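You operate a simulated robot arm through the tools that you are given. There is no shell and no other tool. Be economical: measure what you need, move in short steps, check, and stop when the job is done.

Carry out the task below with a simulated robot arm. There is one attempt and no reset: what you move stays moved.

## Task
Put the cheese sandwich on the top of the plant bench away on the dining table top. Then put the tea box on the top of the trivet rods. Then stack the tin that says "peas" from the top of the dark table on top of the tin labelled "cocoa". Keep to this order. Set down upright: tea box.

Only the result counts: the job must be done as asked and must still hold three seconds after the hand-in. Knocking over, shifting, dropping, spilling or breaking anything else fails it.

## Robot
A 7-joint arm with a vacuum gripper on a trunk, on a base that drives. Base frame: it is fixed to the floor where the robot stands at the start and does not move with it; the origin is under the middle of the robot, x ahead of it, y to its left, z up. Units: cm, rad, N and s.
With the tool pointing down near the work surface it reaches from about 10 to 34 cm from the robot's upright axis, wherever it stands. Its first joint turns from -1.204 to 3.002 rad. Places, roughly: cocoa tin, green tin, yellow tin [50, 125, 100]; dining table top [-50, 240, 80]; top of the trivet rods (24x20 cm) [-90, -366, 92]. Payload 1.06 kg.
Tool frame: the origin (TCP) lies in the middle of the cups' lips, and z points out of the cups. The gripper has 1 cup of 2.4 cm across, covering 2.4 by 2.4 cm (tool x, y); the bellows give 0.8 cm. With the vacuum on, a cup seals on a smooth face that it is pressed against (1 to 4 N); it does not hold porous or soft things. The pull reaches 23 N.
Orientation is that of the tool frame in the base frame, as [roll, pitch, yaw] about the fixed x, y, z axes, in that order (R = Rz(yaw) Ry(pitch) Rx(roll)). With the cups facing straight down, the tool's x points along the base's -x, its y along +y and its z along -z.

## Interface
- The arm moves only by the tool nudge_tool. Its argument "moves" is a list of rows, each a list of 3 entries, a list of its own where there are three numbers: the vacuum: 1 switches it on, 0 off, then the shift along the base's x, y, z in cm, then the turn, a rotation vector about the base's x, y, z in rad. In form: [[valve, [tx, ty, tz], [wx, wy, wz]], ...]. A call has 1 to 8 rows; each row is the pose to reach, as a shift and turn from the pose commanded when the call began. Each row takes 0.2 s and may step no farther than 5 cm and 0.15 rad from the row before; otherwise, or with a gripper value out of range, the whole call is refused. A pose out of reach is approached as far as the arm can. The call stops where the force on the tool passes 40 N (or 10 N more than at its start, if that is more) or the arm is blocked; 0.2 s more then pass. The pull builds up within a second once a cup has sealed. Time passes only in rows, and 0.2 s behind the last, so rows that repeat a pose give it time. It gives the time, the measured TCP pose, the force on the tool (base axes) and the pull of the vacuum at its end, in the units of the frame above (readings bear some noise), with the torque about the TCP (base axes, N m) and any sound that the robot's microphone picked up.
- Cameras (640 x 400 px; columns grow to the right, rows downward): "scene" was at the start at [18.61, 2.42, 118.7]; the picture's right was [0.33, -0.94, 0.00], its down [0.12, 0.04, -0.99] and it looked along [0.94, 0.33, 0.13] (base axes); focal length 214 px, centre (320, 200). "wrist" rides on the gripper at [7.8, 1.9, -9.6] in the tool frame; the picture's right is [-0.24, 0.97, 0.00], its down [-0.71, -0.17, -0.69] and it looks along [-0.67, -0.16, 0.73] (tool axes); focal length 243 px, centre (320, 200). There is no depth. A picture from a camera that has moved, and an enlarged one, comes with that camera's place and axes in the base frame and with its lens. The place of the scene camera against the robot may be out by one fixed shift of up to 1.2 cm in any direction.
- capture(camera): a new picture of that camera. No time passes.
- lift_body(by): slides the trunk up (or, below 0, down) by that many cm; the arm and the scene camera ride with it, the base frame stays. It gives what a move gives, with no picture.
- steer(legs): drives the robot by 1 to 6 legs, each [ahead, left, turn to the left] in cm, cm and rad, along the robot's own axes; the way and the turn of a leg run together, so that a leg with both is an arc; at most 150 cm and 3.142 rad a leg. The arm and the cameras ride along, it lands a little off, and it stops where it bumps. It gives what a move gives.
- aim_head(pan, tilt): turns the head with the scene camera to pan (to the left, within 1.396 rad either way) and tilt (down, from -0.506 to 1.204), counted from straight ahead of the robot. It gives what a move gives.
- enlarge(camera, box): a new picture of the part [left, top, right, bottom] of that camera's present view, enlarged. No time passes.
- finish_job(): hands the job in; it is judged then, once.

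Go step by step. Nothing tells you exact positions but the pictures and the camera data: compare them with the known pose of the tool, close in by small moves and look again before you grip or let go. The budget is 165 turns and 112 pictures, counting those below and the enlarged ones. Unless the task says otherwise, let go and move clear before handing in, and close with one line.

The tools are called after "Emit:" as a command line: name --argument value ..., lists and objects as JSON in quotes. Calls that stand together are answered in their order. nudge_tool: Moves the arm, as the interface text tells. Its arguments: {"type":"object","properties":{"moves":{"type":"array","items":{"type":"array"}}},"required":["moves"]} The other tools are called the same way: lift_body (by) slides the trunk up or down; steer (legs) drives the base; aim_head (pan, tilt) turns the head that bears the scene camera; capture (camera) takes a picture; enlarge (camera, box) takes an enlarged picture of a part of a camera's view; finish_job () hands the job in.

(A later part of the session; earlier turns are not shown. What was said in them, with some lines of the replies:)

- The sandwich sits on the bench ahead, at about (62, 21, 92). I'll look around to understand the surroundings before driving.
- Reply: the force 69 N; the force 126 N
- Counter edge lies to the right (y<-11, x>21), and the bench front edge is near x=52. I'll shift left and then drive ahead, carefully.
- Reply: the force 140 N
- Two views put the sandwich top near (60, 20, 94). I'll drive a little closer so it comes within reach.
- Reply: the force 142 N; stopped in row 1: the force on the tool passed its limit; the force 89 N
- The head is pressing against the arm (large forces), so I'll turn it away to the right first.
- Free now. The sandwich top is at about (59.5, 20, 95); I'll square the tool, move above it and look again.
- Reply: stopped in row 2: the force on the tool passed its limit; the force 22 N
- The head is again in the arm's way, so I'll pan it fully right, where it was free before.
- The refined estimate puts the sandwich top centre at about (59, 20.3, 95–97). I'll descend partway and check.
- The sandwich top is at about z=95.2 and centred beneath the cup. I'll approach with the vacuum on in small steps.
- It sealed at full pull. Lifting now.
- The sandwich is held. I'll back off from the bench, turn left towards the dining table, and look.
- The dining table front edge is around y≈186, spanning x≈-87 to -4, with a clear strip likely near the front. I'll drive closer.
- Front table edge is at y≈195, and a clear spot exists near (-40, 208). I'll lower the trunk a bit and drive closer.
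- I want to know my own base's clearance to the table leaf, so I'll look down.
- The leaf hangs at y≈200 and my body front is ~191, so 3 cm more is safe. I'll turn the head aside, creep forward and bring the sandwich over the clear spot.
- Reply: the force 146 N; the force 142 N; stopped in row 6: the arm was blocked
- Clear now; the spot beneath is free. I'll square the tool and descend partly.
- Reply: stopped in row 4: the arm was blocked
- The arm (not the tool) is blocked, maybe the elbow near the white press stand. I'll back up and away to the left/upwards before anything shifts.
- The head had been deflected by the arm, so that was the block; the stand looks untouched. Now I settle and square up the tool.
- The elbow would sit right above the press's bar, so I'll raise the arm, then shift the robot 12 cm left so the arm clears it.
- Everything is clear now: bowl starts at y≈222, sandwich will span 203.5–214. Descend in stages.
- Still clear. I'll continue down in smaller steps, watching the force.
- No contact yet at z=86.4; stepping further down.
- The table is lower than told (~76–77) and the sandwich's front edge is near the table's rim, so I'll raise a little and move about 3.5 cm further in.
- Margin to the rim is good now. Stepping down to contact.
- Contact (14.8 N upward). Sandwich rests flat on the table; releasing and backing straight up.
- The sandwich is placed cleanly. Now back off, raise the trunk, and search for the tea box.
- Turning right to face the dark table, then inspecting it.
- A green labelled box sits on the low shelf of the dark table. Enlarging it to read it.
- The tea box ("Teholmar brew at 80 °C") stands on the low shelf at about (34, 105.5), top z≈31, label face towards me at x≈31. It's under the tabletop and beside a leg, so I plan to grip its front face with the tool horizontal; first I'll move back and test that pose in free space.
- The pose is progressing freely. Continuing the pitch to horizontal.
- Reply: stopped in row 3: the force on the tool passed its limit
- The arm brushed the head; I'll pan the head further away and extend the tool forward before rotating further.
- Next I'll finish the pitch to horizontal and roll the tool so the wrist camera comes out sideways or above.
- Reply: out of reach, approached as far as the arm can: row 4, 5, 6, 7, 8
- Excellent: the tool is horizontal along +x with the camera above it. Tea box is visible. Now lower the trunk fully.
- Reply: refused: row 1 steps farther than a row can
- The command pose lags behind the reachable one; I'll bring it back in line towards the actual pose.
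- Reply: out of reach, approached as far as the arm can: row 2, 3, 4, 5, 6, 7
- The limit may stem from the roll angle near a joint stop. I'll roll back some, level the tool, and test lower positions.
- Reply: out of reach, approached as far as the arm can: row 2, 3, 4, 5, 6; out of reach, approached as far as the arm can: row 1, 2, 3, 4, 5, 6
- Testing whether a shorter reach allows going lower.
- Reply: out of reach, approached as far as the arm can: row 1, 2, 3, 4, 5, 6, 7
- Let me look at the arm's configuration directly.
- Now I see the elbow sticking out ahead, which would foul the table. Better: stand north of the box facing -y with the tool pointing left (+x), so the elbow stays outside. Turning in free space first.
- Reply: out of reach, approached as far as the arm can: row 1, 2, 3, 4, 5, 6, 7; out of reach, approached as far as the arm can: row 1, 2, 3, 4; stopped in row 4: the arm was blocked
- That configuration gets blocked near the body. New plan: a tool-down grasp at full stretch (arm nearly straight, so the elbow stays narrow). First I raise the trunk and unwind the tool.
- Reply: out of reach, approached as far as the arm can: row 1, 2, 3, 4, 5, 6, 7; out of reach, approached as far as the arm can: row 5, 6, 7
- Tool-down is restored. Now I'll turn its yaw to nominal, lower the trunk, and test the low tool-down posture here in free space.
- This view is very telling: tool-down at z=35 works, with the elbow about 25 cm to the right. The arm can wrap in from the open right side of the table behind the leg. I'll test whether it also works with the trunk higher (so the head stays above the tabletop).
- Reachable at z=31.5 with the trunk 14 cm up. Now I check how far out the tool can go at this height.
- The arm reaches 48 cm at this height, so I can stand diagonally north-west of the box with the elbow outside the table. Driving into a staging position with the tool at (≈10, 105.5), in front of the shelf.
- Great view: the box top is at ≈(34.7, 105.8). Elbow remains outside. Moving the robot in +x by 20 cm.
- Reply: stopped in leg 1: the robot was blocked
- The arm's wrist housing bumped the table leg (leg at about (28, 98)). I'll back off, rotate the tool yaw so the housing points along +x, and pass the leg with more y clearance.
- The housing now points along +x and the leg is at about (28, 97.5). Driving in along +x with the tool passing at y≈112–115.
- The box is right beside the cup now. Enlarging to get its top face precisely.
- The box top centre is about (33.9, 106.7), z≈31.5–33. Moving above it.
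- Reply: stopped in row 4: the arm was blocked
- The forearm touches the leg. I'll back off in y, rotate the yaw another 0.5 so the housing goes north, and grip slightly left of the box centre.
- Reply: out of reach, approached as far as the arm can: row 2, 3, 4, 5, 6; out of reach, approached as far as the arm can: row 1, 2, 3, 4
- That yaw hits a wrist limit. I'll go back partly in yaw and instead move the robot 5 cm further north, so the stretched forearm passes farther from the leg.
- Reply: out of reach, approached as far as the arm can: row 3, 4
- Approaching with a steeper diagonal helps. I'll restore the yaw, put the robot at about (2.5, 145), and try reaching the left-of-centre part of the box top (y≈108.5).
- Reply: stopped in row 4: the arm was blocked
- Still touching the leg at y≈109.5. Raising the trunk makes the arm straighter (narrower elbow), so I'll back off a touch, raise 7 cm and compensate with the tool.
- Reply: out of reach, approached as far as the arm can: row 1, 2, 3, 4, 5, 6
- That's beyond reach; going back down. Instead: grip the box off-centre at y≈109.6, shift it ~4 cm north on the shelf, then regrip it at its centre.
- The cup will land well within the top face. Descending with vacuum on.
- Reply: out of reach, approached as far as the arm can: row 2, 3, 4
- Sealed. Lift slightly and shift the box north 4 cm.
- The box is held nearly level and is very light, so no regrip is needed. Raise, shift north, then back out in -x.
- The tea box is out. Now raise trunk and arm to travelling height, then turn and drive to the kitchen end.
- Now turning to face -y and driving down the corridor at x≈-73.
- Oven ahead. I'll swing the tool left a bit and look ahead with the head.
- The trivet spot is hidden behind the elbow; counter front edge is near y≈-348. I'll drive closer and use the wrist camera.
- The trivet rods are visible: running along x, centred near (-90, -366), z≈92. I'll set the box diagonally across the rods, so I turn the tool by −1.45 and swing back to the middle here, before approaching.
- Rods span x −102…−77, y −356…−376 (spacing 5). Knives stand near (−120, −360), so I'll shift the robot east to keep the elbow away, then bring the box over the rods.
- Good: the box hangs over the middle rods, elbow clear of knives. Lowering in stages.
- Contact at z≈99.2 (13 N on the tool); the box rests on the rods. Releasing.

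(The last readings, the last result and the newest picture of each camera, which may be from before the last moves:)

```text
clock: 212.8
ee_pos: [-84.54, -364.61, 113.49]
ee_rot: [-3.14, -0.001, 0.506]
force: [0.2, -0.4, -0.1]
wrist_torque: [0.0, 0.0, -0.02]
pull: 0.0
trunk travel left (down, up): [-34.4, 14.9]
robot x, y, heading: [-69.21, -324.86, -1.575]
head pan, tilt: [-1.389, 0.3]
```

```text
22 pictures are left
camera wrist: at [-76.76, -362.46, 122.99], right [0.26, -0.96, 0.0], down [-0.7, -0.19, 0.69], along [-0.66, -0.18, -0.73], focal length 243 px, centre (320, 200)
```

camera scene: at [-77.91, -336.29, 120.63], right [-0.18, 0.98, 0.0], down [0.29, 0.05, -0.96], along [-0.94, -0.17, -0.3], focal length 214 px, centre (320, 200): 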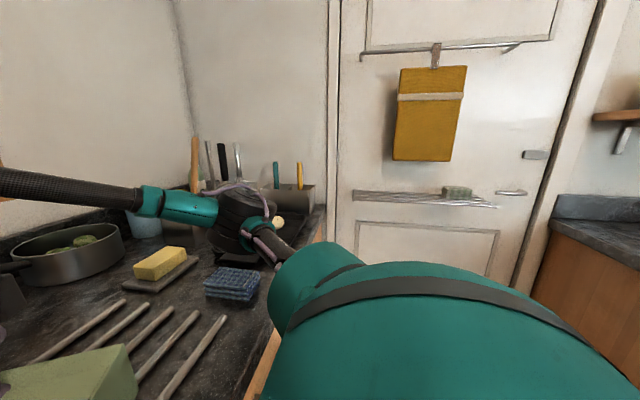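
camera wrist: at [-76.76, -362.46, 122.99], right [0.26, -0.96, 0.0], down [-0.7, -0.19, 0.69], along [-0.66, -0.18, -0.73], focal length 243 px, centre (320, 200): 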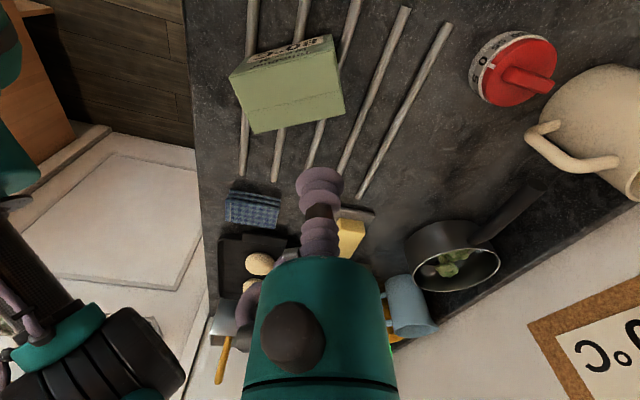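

The tea box stands upright on the rods. Backing away, restoring the tool yaw, and driving back to the dark table for the tins.

Emit:
steer --legs '[[-40, 0, 0]]'

Emit:
nudge_tool --moves '[[0, [2, 1, 0], [0, 0, 0.14]], [0, [4, 2, 0], [0, 0, 0.28]], [0, [6, 4, 0], [0, 0, 0.42]], [0, [8, 6, 0], [0, 0, 0.56]], [0, [10, 8, 0], [0, 0, 0.7]], [0, [12, 8, 0], [0, 0, 0.84]], [0, [14, 8, 0], [0, 0, 0.98]], [0, [15, 8, 0], [0, 0, 1.06]]]'

Emit:
steer --legs '[[-145, 10, 0], [-145, 10, 0], [-140, 10, 0]]'

```text
clock: 215.3
ee_pos: [-84.27, -325.1, 113.35]
ee_rot: [-3.14, 0.0, 0.509]
force: [-0.2, -0.4, 0.5]
wrist_torque: [-0.06, 0.0, 0.03]
pull: 0.1
trunk travel left (down, up): [-34.4, 14.9]
robot x, y, heading: [-68.82, -285.52, -1.577]
head pan, tilt: [-1.389, 0.3]
```

```text
clock: 217.1
ee_pos: [-69.44, -316.96, 113.51]
ee_rot: [-3.139, -0.002, 1.57]
force: [-0.4, 1.2, 0.0]
wrist_torque: [0.02, -0.03, 0.01]
pull: 0.0
trunk travel left (down, up): [-34.4, 14.9]
robot x, y, heading: [-68.58, -285.51, -1.572]
head pan, tilt: [-1.389, 0.3]
```

```text
clock: 237.7
ee_pos: [-41.24, 112.51, 113.42]
ee_rot: [-3.141, -0.001, 1.6]
force: [0.1, -0.3, 0.0]
wrist_torque: [0.02, 0.02, 0.03]
pull: 0.0
trunk travel left (down, up): [-34.4, 14.9]
robot x, y, heading: [-41.3, 144.05, -1.536]
head pan, tilt: [-1.389, 0.3]
```

Emit:
steer --legs '[[0, 0, 1.09], [15, 21.7, 0]]'

Emit:
capture --camera "wrist"

Emit:
capture --camera "scene"

```text
clock: 242.3
ee_pos: [9.25, 142.04, 113.34]
ee_rot: [-3.139, 0.0, 2.678]
force: [0.2, -0.1, -0.4]
wrist_torque: [-0.02, 0.01, 0.02]
pull: 0.1
trunk travel left (down, up): [-34.4, 14.9]
robot x, y, heading: [-18.85, 157.02, -0.464]
head pan, tilt: [-1.389, 0.3]
```

```text
21 pictures are left
camera wrist: at [3.13, 147.25, 122.97], right [0.65, 0.76, 0.0], down [0.56, -0.47, 0.69], along [0.52, -0.44, -0.73], focal length 243 px, centre (320, 200)
```

wrist: 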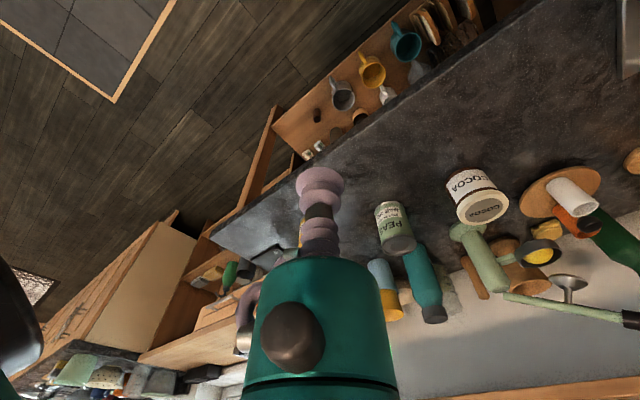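

```text
20 pictures are left
camera scene: at [-12.95, 143.31, 120.64], right [-0.96, 0.28, 0.0], down [0.08, 0.28, -0.96], along [-0.26, -0.92, -0.3], focal length 214 px, centre (320, 200)
```

scene: 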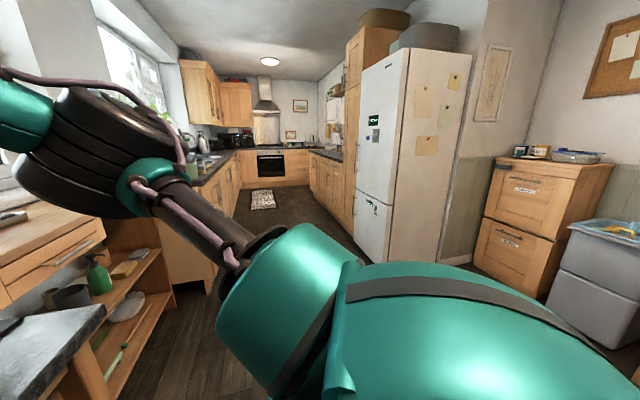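

Peas at ≈(44.3, 133.6, top 93.5) and cocoa at ≈(46.8, 149.7, top ~91.5), consistent with earlier views. Closing in on the peas tin.

Emit:
steer --legs '[[22.7, 2.4, 0]]'

Emit:
nudge_tool --moves '[[0, [4, -0.5, 0], [0, 0, 0]], [0, [8, -0.5, -1], [0, 0, 0]], [0, [11, -0.5, -3], [0, 0, 0]], [0, [12, -0.5, -5], [0, 0, 0]], [0, [12, -0.5, -5], [0, 0, 0]]]'

Emit:
capture --camera "wrist"

Emit:
capture --camera "scene"

```text
clock: 244.0
ee_pos: [30.25, 134.22, 113.5]
ee_rot: [-3.14, -0.001, 2.676]
force: [0.9, 0.0, -1.0]
wrist_torque: [0.01, -0.06, 0.07]
pull: 0.0
trunk travel left (down, up): [-34.4, 14.9]
robot x, y, heading: [2.43, 149.13, -0.461]
head pan, tilt: [-1.389, 0.3]
```

```text
clock: 245.2
ee_pos: [42.35, 133.79, 108.37]
ee_rot: [-3.139, 0.001, 2.677]
force: [0.5, 0.1, 0.0]
wrist_torque: [0.0, -0.01, -0.02]
pull: 0.0
trunk travel left (down, up): [-34.4, 14.9]
robot x, y, heading: [2.46, 148.98, -0.457]
head pan, tilt: [-1.389, 0.3]
```

```text
19 pictures are left
camera wrist: at [36.22, 138.85, 117.86], right [0.65, 0.76, 0.0], down [0.56, -0.47, 0.69], along [0.52, -0.44, -0.73], focal length 243 px, centre (320, 200)
```

wrist: 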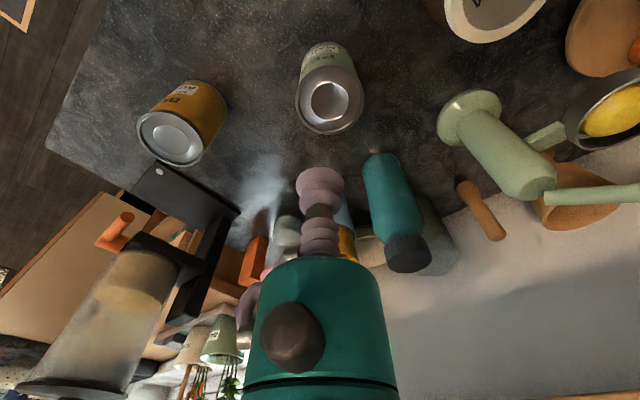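

```text
18 pictures are left
camera scene: at [8.08, 135.48, 120.64], right [-0.96, 0.28, 0.0], down [0.08, 0.28, -0.96], along [-0.27, -0.92, -0.3], focal length 214 px, centre (320, 200)
```

scene: 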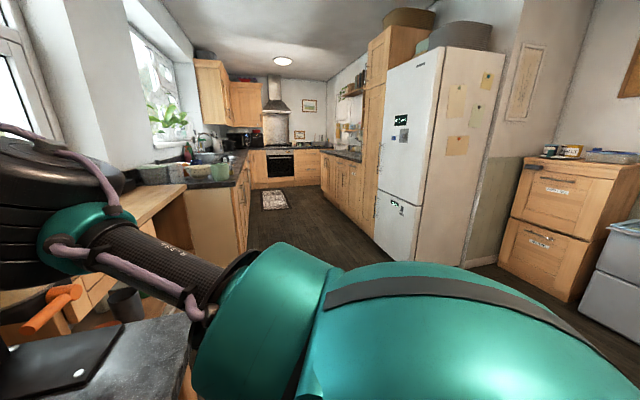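

Peas lid centre is at (43.8, 133.7). Moving above it and descending partway.

Emit:
nudge_tool --moves '[[0, [1.5, -0.1, -3], [0, 0, 0]], [0, [1.5, -0.1, -7], [0, 0, 0]], [0, [1.5, -0.1, -10.5], [0, 0, 0]], [0, [1.5, -0.1, -10.5], [0, 0, 0]]]'

Emit:
capture --camera "wrist"

```text
clock: 246.2
ee_pos: [43.87, 133.76, 97.89]
ee_rot: [-3.138, -0.001, 2.675]
force: [1.0, 0.0, -0.7]
wrist_torque: [0.0, 0.01, 0.04]
pull: 0.1
trunk travel left (down, up): [-34.4, 14.9]
robot x, y, heading: [2.44, 149.09, -0.467]
head pan, tilt: [-1.389, 0.3]
```

```text
17 pictures are left
camera wrist: at [37.63, 138.9, 107.38], right [0.65, 0.76, 0.0], down [0.56, -0.47, 0.69], along [0.52, -0.44, -0.73], focal length 243 px, centre (320, 200)
```

wrist: 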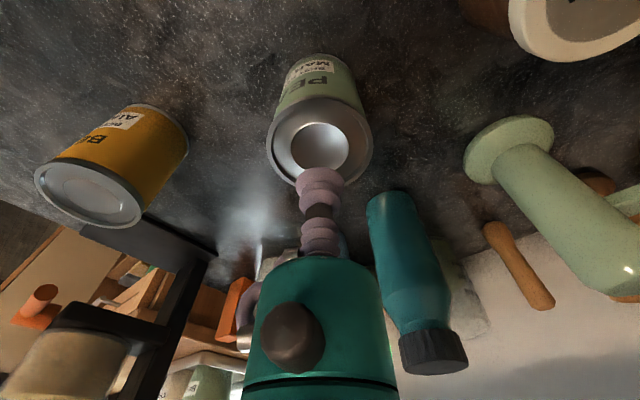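

Lid centre confirmed at (43.6, 133.8, 94.1). Descending with vacuum.

Emit:
nudge_tool --moves '[[1, [-0.2, 0.05, -2], [0, 0, 0]], [1, [-0.2, 0.05, -3.4], [0, 0, 0]], [1, [-0.2, 0.05, -3.4], [0, 0, 0]]]'

```text
clock: 247.0
ee_pos: [43.6, 133.57, 94.5]
ee_rot: [-3.141, -0.002, 2.675]
force: [-0.3, 0.4, -0.2]
wrist_torque: [0.01, -0.04, -0.02]
pull: 0.1
trunk travel left (down, up): [-34.4, 14.9]
robot x, y, heading: [2.61, 149.1, -0.464]
head pan, tilt: [-1.389, 0.3]
```

Emit:
nudge_tool --moves '[[1, [0, 0, -0.4], [0, 0, 0]], [1, [0, 0, -0.7], [0, 0, 0]], [1, [0, 0, -0.7], [0, 0, 0]]]'

```text
clock: 247.8
ee_pos: [43.3, 133.66, 94.03]
ee_rot: [3.14, 0.002, 2.678]
force: [-3.5, 1.6, 15.5]
wrist_torque: [0.02, 0.01, 0.05]
pull: 22.5
trunk travel left (down, up): [-34.4, 14.9]
robot x, y, heading: [2.44, 148.92, -0.463]
head pan, tilt: [-1.389, 0.3]
```

Sealed. Lifting the peas tin.

Emit:
nudge_tool --moves '[[1, [0, 0, 1], [0, 0, 0]], [1, [0, 0, 2.5], [0, 0, 0]], [1, [0, 0, 6], [0, 0, 0]], [1, [0, 0, 10], [0, 0, 0]], [1, [0, 0, 14], [0, 0, 0]], [1, [0, 0, 17], [0, 0, 0]], [1, [0, 0, 17], [0, 0, 0]]]'

Emit:
capture --camera "wrist"

```text
clock: 249.4
ee_pos: [43.65, 133.65, 110.82]
ee_rot: [-3.139, 0.0, 2.678]
force: [0.4, -0.2, -3.4]
wrist_torque: [-0.03, 0.05, 0.01]
pull: 22.5
trunk travel left (down, up): [-34.4, 14.9]
robot x, y, heading: [2.54, 149.07, -0.459]
head pan, tilt: [-1.389, 0.3]
```

```text
16 pictures are left
camera wrist: at [37.49, 138.74, 120.42], right [0.65, 0.76, 0.0], down [0.56, -0.47, 0.69], along [0.52, -0.44, -0.73], focal length 243 px, centre (320, 200)
```

wrist: 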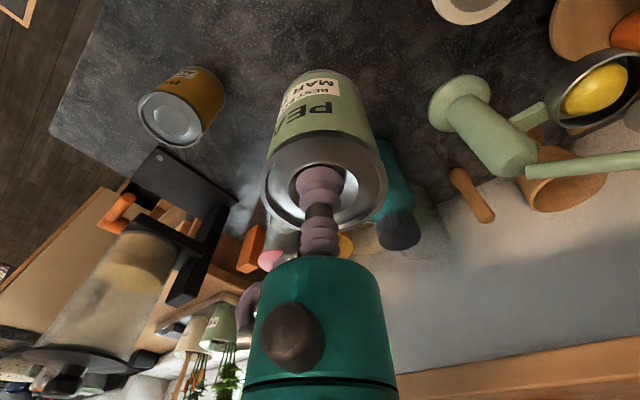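

Held (~3.4 N). Shifting the robot 10 cm north so the tin nears the cocoa tin, then looking again.

Emit:
steer --legs '[[-4.4, 9.0, 0]]'

Emit:
capture --camera "wrist"

```text
clock: 250.6
ee_pos: [43.86, 143.72, 110.87]
ee_rot: [-3.139, 0.002, 2.678]
force: [-0.4, -0.6, -2.3]
wrist_torque: [0.01, 0.02, 0.02]
pull: 22.9
trunk travel left (down, up): [-34.4, 14.9]
robot x, y, heading: [2.69, 159.42, -0.46]
head pan, tilt: [-1.389, 0.3]
```

```text
15 pictures are left
camera wrist: at [37.7, 148.88, 120.4], right [0.65, 0.76, 0.0], down [0.56, -0.47, 0.69], along [0.52, -0.44, -0.73], focal length 243 px, centre (320, 200)
```

wrist: 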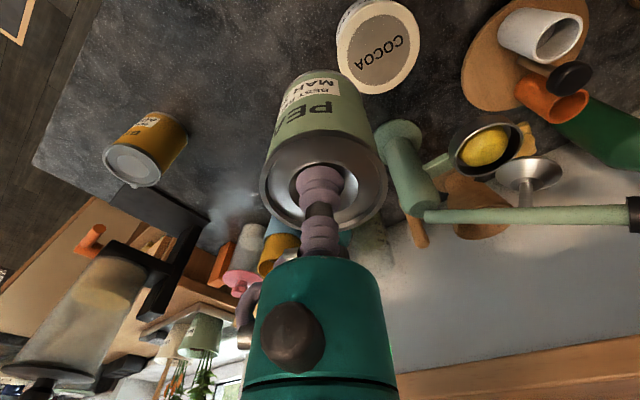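

Emit:
enlarge --camera "wrist" --box '[300, 0, 460, 100]'

```text
4.00 times, centred on (380, 50) of wrist
camera zoom: at [37.7, 148.88, 120.4], right [0.65, 0.76, 0.0], down [0.56, -0.47, 0.69], along [0.52, -0.44, -0.73], focal length 970 px, centre (80, 800)
```

zoom: 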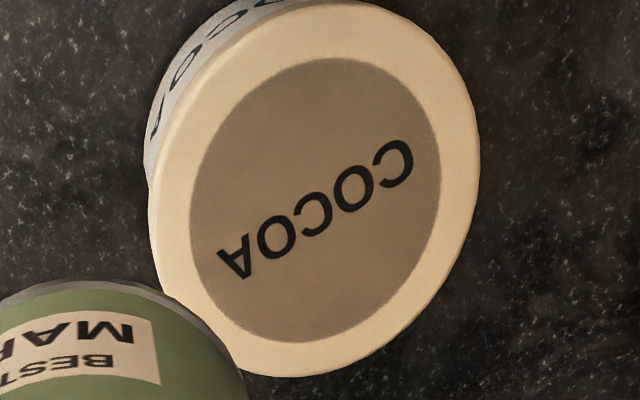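

Cocoa lid centre is (45.75, 149.75), z≈92. Moving the peas tin over it.

Emit:
nudge_tool --moves '[[1, [0.6, 2, 0], [0, 0, 0]], [1, [1.2, 4, 0], [0, 0, 0]], [1, [1.65, 5.95, 0], [0, 0, 0]], [1, [1.65, 5.95, -2], [0, 0, 0]], [1, [1.65, 5.95, -4], [0, 0, 0]], [1, [1.65, 5.95, -4], [0, 0, 0]]]'

Emit:
capture --camera "wrist"

```text
clock: 251.9
ee_pos: [45.57, 149.49, 106.6]
ee_rot: [-3.14, 0.001, 2.679]
force: [0.2, -0.3, -3.1]
wrist_torque: [0.02, 0.0, 0.02]
pull: 22.5
trunk travel left (down, up): [-34.4, 14.9]
robot x, y, heading: [2.74, 158.93, -0.469]
head pan, tilt: [-1.389, 0.3]
```

```text
13 pictures are left
camera wrist: at [39.46, 154.7, 116.27], right [0.65, 0.76, 0.0], down [0.56, -0.47, 0.69], along [0.52, -0.44, -0.73], focal length 243 px, centre (320, 200)
```

wrist: 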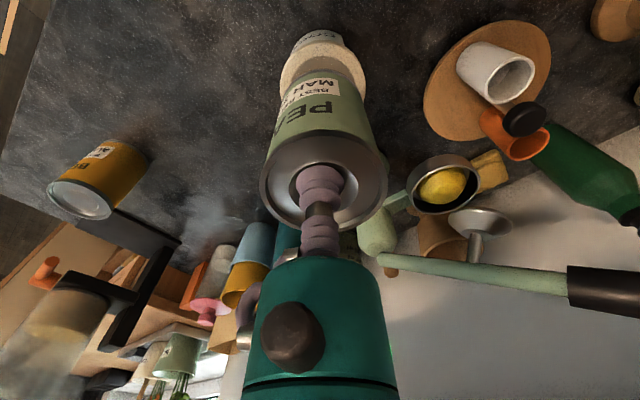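

Alignment looks right: cocoa rim is symmetric behind the peas tin. Lowering slowly.

Emit:
nudge_tool --moves '[[1, [0.05, 0.15, -0.6], [0, 0, 0]], [1, [0.05, 0.15, -1.2], [0, 0, 0]], [1, [0.05, 0.15, -1.2], [0, 0, 0]]]'

```text
clock: 252.8
ee_pos: [45.57, 149.58, 105.55]
ee_rot: [-3.14, 0.002, 2.677]
force: [-0.2, 0.2, -3.4]
wrist_torque: [0.01, -0.01, -0.04]
pull: 23.0
trunk travel left (down, up): [-34.4, 14.9]
robot x, y, heading: [2.58, 159.09, -0.461]
head pan, tilt: [-1.389, 0.3]
```

Emit:
nudge_tool --moves '[[1, [0, 0, -0.5], [0, 0, 0]], [1, [0, 0, -0.8], [0, 0, 0]], [1, [0, 0, -0.8], [0, 0, 0]]]'

```text
clock: 253.6
ee_pos: [45.51, 149.77, 104.74]
ee_rot: [-3.141, -0.001, 2.678]
force: [0.4, 0.0, -4.5]
wrist_torque: [-0.02, 0.04, -0.01]
pull: 23.3
trunk travel left (down, up): [-34.4, 14.9]
robot x, y, heading: [2.79, 159.23, -0.462]
head pan, tilt: [-1.389, 0.3]
```

Emit:
nudge_tool --moves '[[1, [0, 0, -0.4], [0, 0, 0]], [1, [0, 0, -0.6], [0, 0, 0]], [1, [0, 0, -0.6], [0, 0, 0]]]'

Emit:
enlarge --camera "wrist" --box '[220, 10, 440, 230]'

```text
clock: 254.3
ee_pos: [45.71, 149.77, 104.25]
ee_rot: [-3.141, 0.001, 2.676]
force: [0.6, -0.1, -3.2]
wrist_torque: [0.03, 0.02, 0.01]
pull: 22.8
trunk travel left (down, up): [-34.4, 14.9]
robot x, y, heading: [2.73, 159.21, -0.461]
head pan, tilt: [-1.389, 0.3]
```

```text
1.82 times, centred on (330, 120) of wrist
camera zoom: at [39.45, 154.94, 113.71], right [0.65, 0.76, 0.0], down [0.56, -0.47, 0.69], along [0.52, -0.44, -0.73], focal length 441 px, centre (302, 346)
```

zoom: 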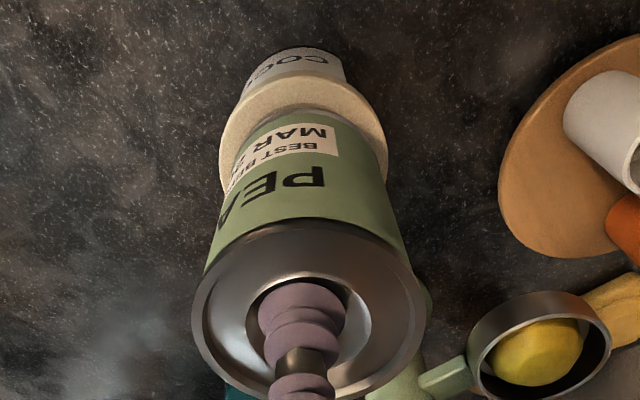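

Well centred. Continuing down to contact.

Emit:
nudge_tool --moves '[[1, [0, 0, -0.4], [0, 0, 0]], [1, [0, 0, -0.6], [0, 0, 0]], [1, [0, 0, -0.6], [0, 0, 0]]]'

```text
clock: 255.2
ee_pos: [45.56, 149.69, 103.54]
ee_rot: [-3.14, 0.0, 2.678]
force: [0.7, -0.1, -3.3]
wrist_torque: [0.02, 0.04, 0.01]
pull: 22.9
trunk travel left (down, up): [-34.4, 14.9]
robot x, y, heading: [2.88, 158.92, -0.46]
head pan, tilt: [-1.389, 0.3]
```

Emit:
nudge_tool --moves '[[1, [0, 0, -0.4], [0, 0, 0]], [1, [0, 0, -0.6], [0, 0, 0]], [1, [0, 0, -0.6], [0, 0, 0]]]'

```text
clock: 255.9
ee_pos: [45.54, 149.73, 103.11]
ee_rot: [-3.14, 0.0, 2.678]
force: [-1.0, -0.4, -4.2]
wrist_torque: [0.01, 0.02, -0.02]
pull: 23.0
trunk travel left (down, up): [-34.4, 14.9]
robot x, y, heading: [2.53, 159.05, -0.461]
head pan, tilt: [-1.389, 0.3]
```

Emit:
nudge_tool --moves '[[1, [0, 0, -0.4], [0, 0, 0]], [1, [0, 0, -0.6], [0, 0, 0]], [1, [0, 0, -0.6], [0, 0, 0]]]'

```text
clock: 256.8
ee_pos: [45.52, 149.72, 102.46]
ee_rot: [-3.14, 0.002, 2.678]
force: [0.9, 0.0, 8.8]
wrist_torque: [0.0, -0.02, -0.01]
pull: 23.0
trunk travel left (down, up): [-34.4, 14.9]
robot x, y, heading: [2.62, 159.06, -0.459]
head pan, tilt: [-1.389, 0.3]
```

Contact (+8.8 N): the peas tin rests on the cocoa tin. Releasing.

Emit:
nudge_tool --moves '[[0, [0, 0, 0.2], [0, 0, 0]], [0, [0, 0, 0.2], [0, 0, 0]], [0, [0, 0, 0.2], [0, 0, 0]], [0, [0, 0, 0.2], [0, 0, 0]], [0, [0, 0, 0.2], [0, 0, 0]], [0, [0, 0, 0.2], [0, 0, 0]]]'

Emit:
nudge_tool --moves '[[0, [0, 0, 1], [0, 0, 0]], [0, [0, 0, 3], [0, 0, 0]], [0, [0, 0, 6], [0, 0, 0]], [0, [0, 0, 10], [0, 0, 0]], [0, [0, 0, 12], [0, 0, 0]], [0, [0, 0, 12], [0, 0, 0]]]'

Emit:
capture --camera "wrist"

```text
clock: 258.1
ee_pos: [45.52, 149.75, 102.62]
ee_rot: [-3.141, 0.0, 2.677]
force: [0.3, -0.4, 0.1]
wrist_torque: [-0.01, 0.03, 0.01]
pull: 0.0
trunk travel left (down, up): [-34.4, 14.9]
robot x, y, heading: [2.98, 159.27, -0.461]
head pan, tilt: [-1.389, 0.3]
```

```text
clock: 259.6
ee_pos: [45.64, 149.77, 114.83]
ee_rot: [-3.14, -0.001, 2.678]
force: [0.1, -0.3, -0.3]
wrist_torque: [0.01, -0.02, 0.04]
pull: 0.0
trunk travel left (down, up): [-34.4, 14.9]
robot x, y, heading: [2.71, 159.15, -0.462]
head pan, tilt: [-1.389, 0.3]
```

```text
11 pictures are left
camera wrist: at [39.53, 154.98, 124.28], right [0.65, 0.76, 0.0], down [0.56, -0.47, 0.69], along [0.52, -0.44, -0.73], focal length 243 px, centre (320, 200)
```

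wrist: 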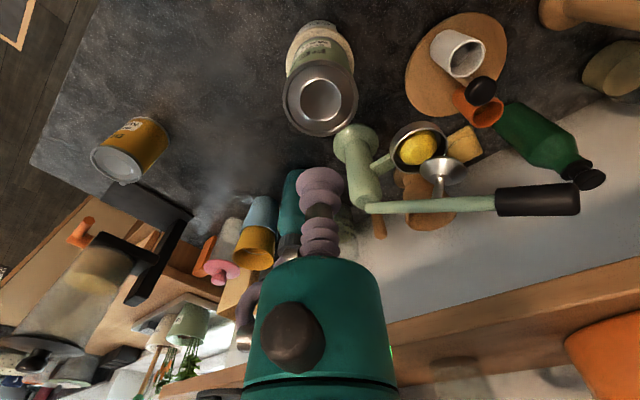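

The stack stands. Backing the robot clear.

Emit:
steer --legs '[[-22.4, -11, 0]]'

Emit:
capture --camera "wrist"

```text
clock: 261.4
ee_pos: [20.8, 150.12, 114.76]
ee_rot: [-3.14, -0.001, 2.678]
force: [-0.8, 0.2, -0.3]
wrist_torque: [0.0, 0.01, 0.0]
pull: 0.1
trunk travel left (down, up): [-34.4, 14.9]
robot x, y, heading: [-22.01, 159.17, -0.463]
head pan, tilt: [-1.389, 0.3]
```

```text
10 pictures are left
camera wrist: at [14.73, 155.2, 124.26], right [0.64, 0.76, 0.0], down [0.56, -0.47, 0.69], along [0.52, -0.44, -0.73], focal length 243 px, centre (320, 200)
```

wrist: 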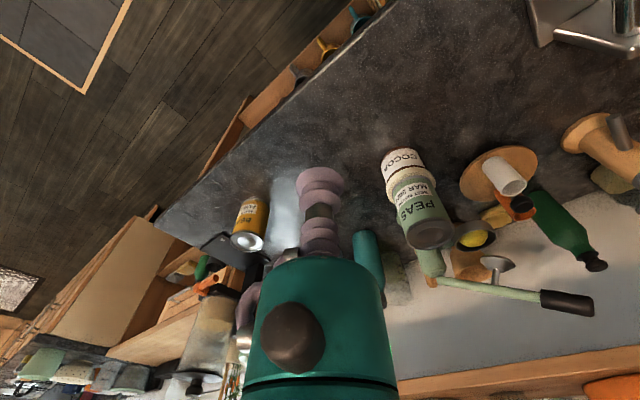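

The peas tin stands squarely on the cocoa tin, and all three steps are done in order. Handing in.

Emit:
finish_job

```text
The job is handed in.
```

The job is handed in, with all three parts done in order: the sandwich is on the dining table, the tea box stands upright on the trivet rods, and the peas tin is stacked on the cocoa tin. While I was reaching for the tea box, the arm bumped the dark table's leg a few times, but I saw nothing shift.
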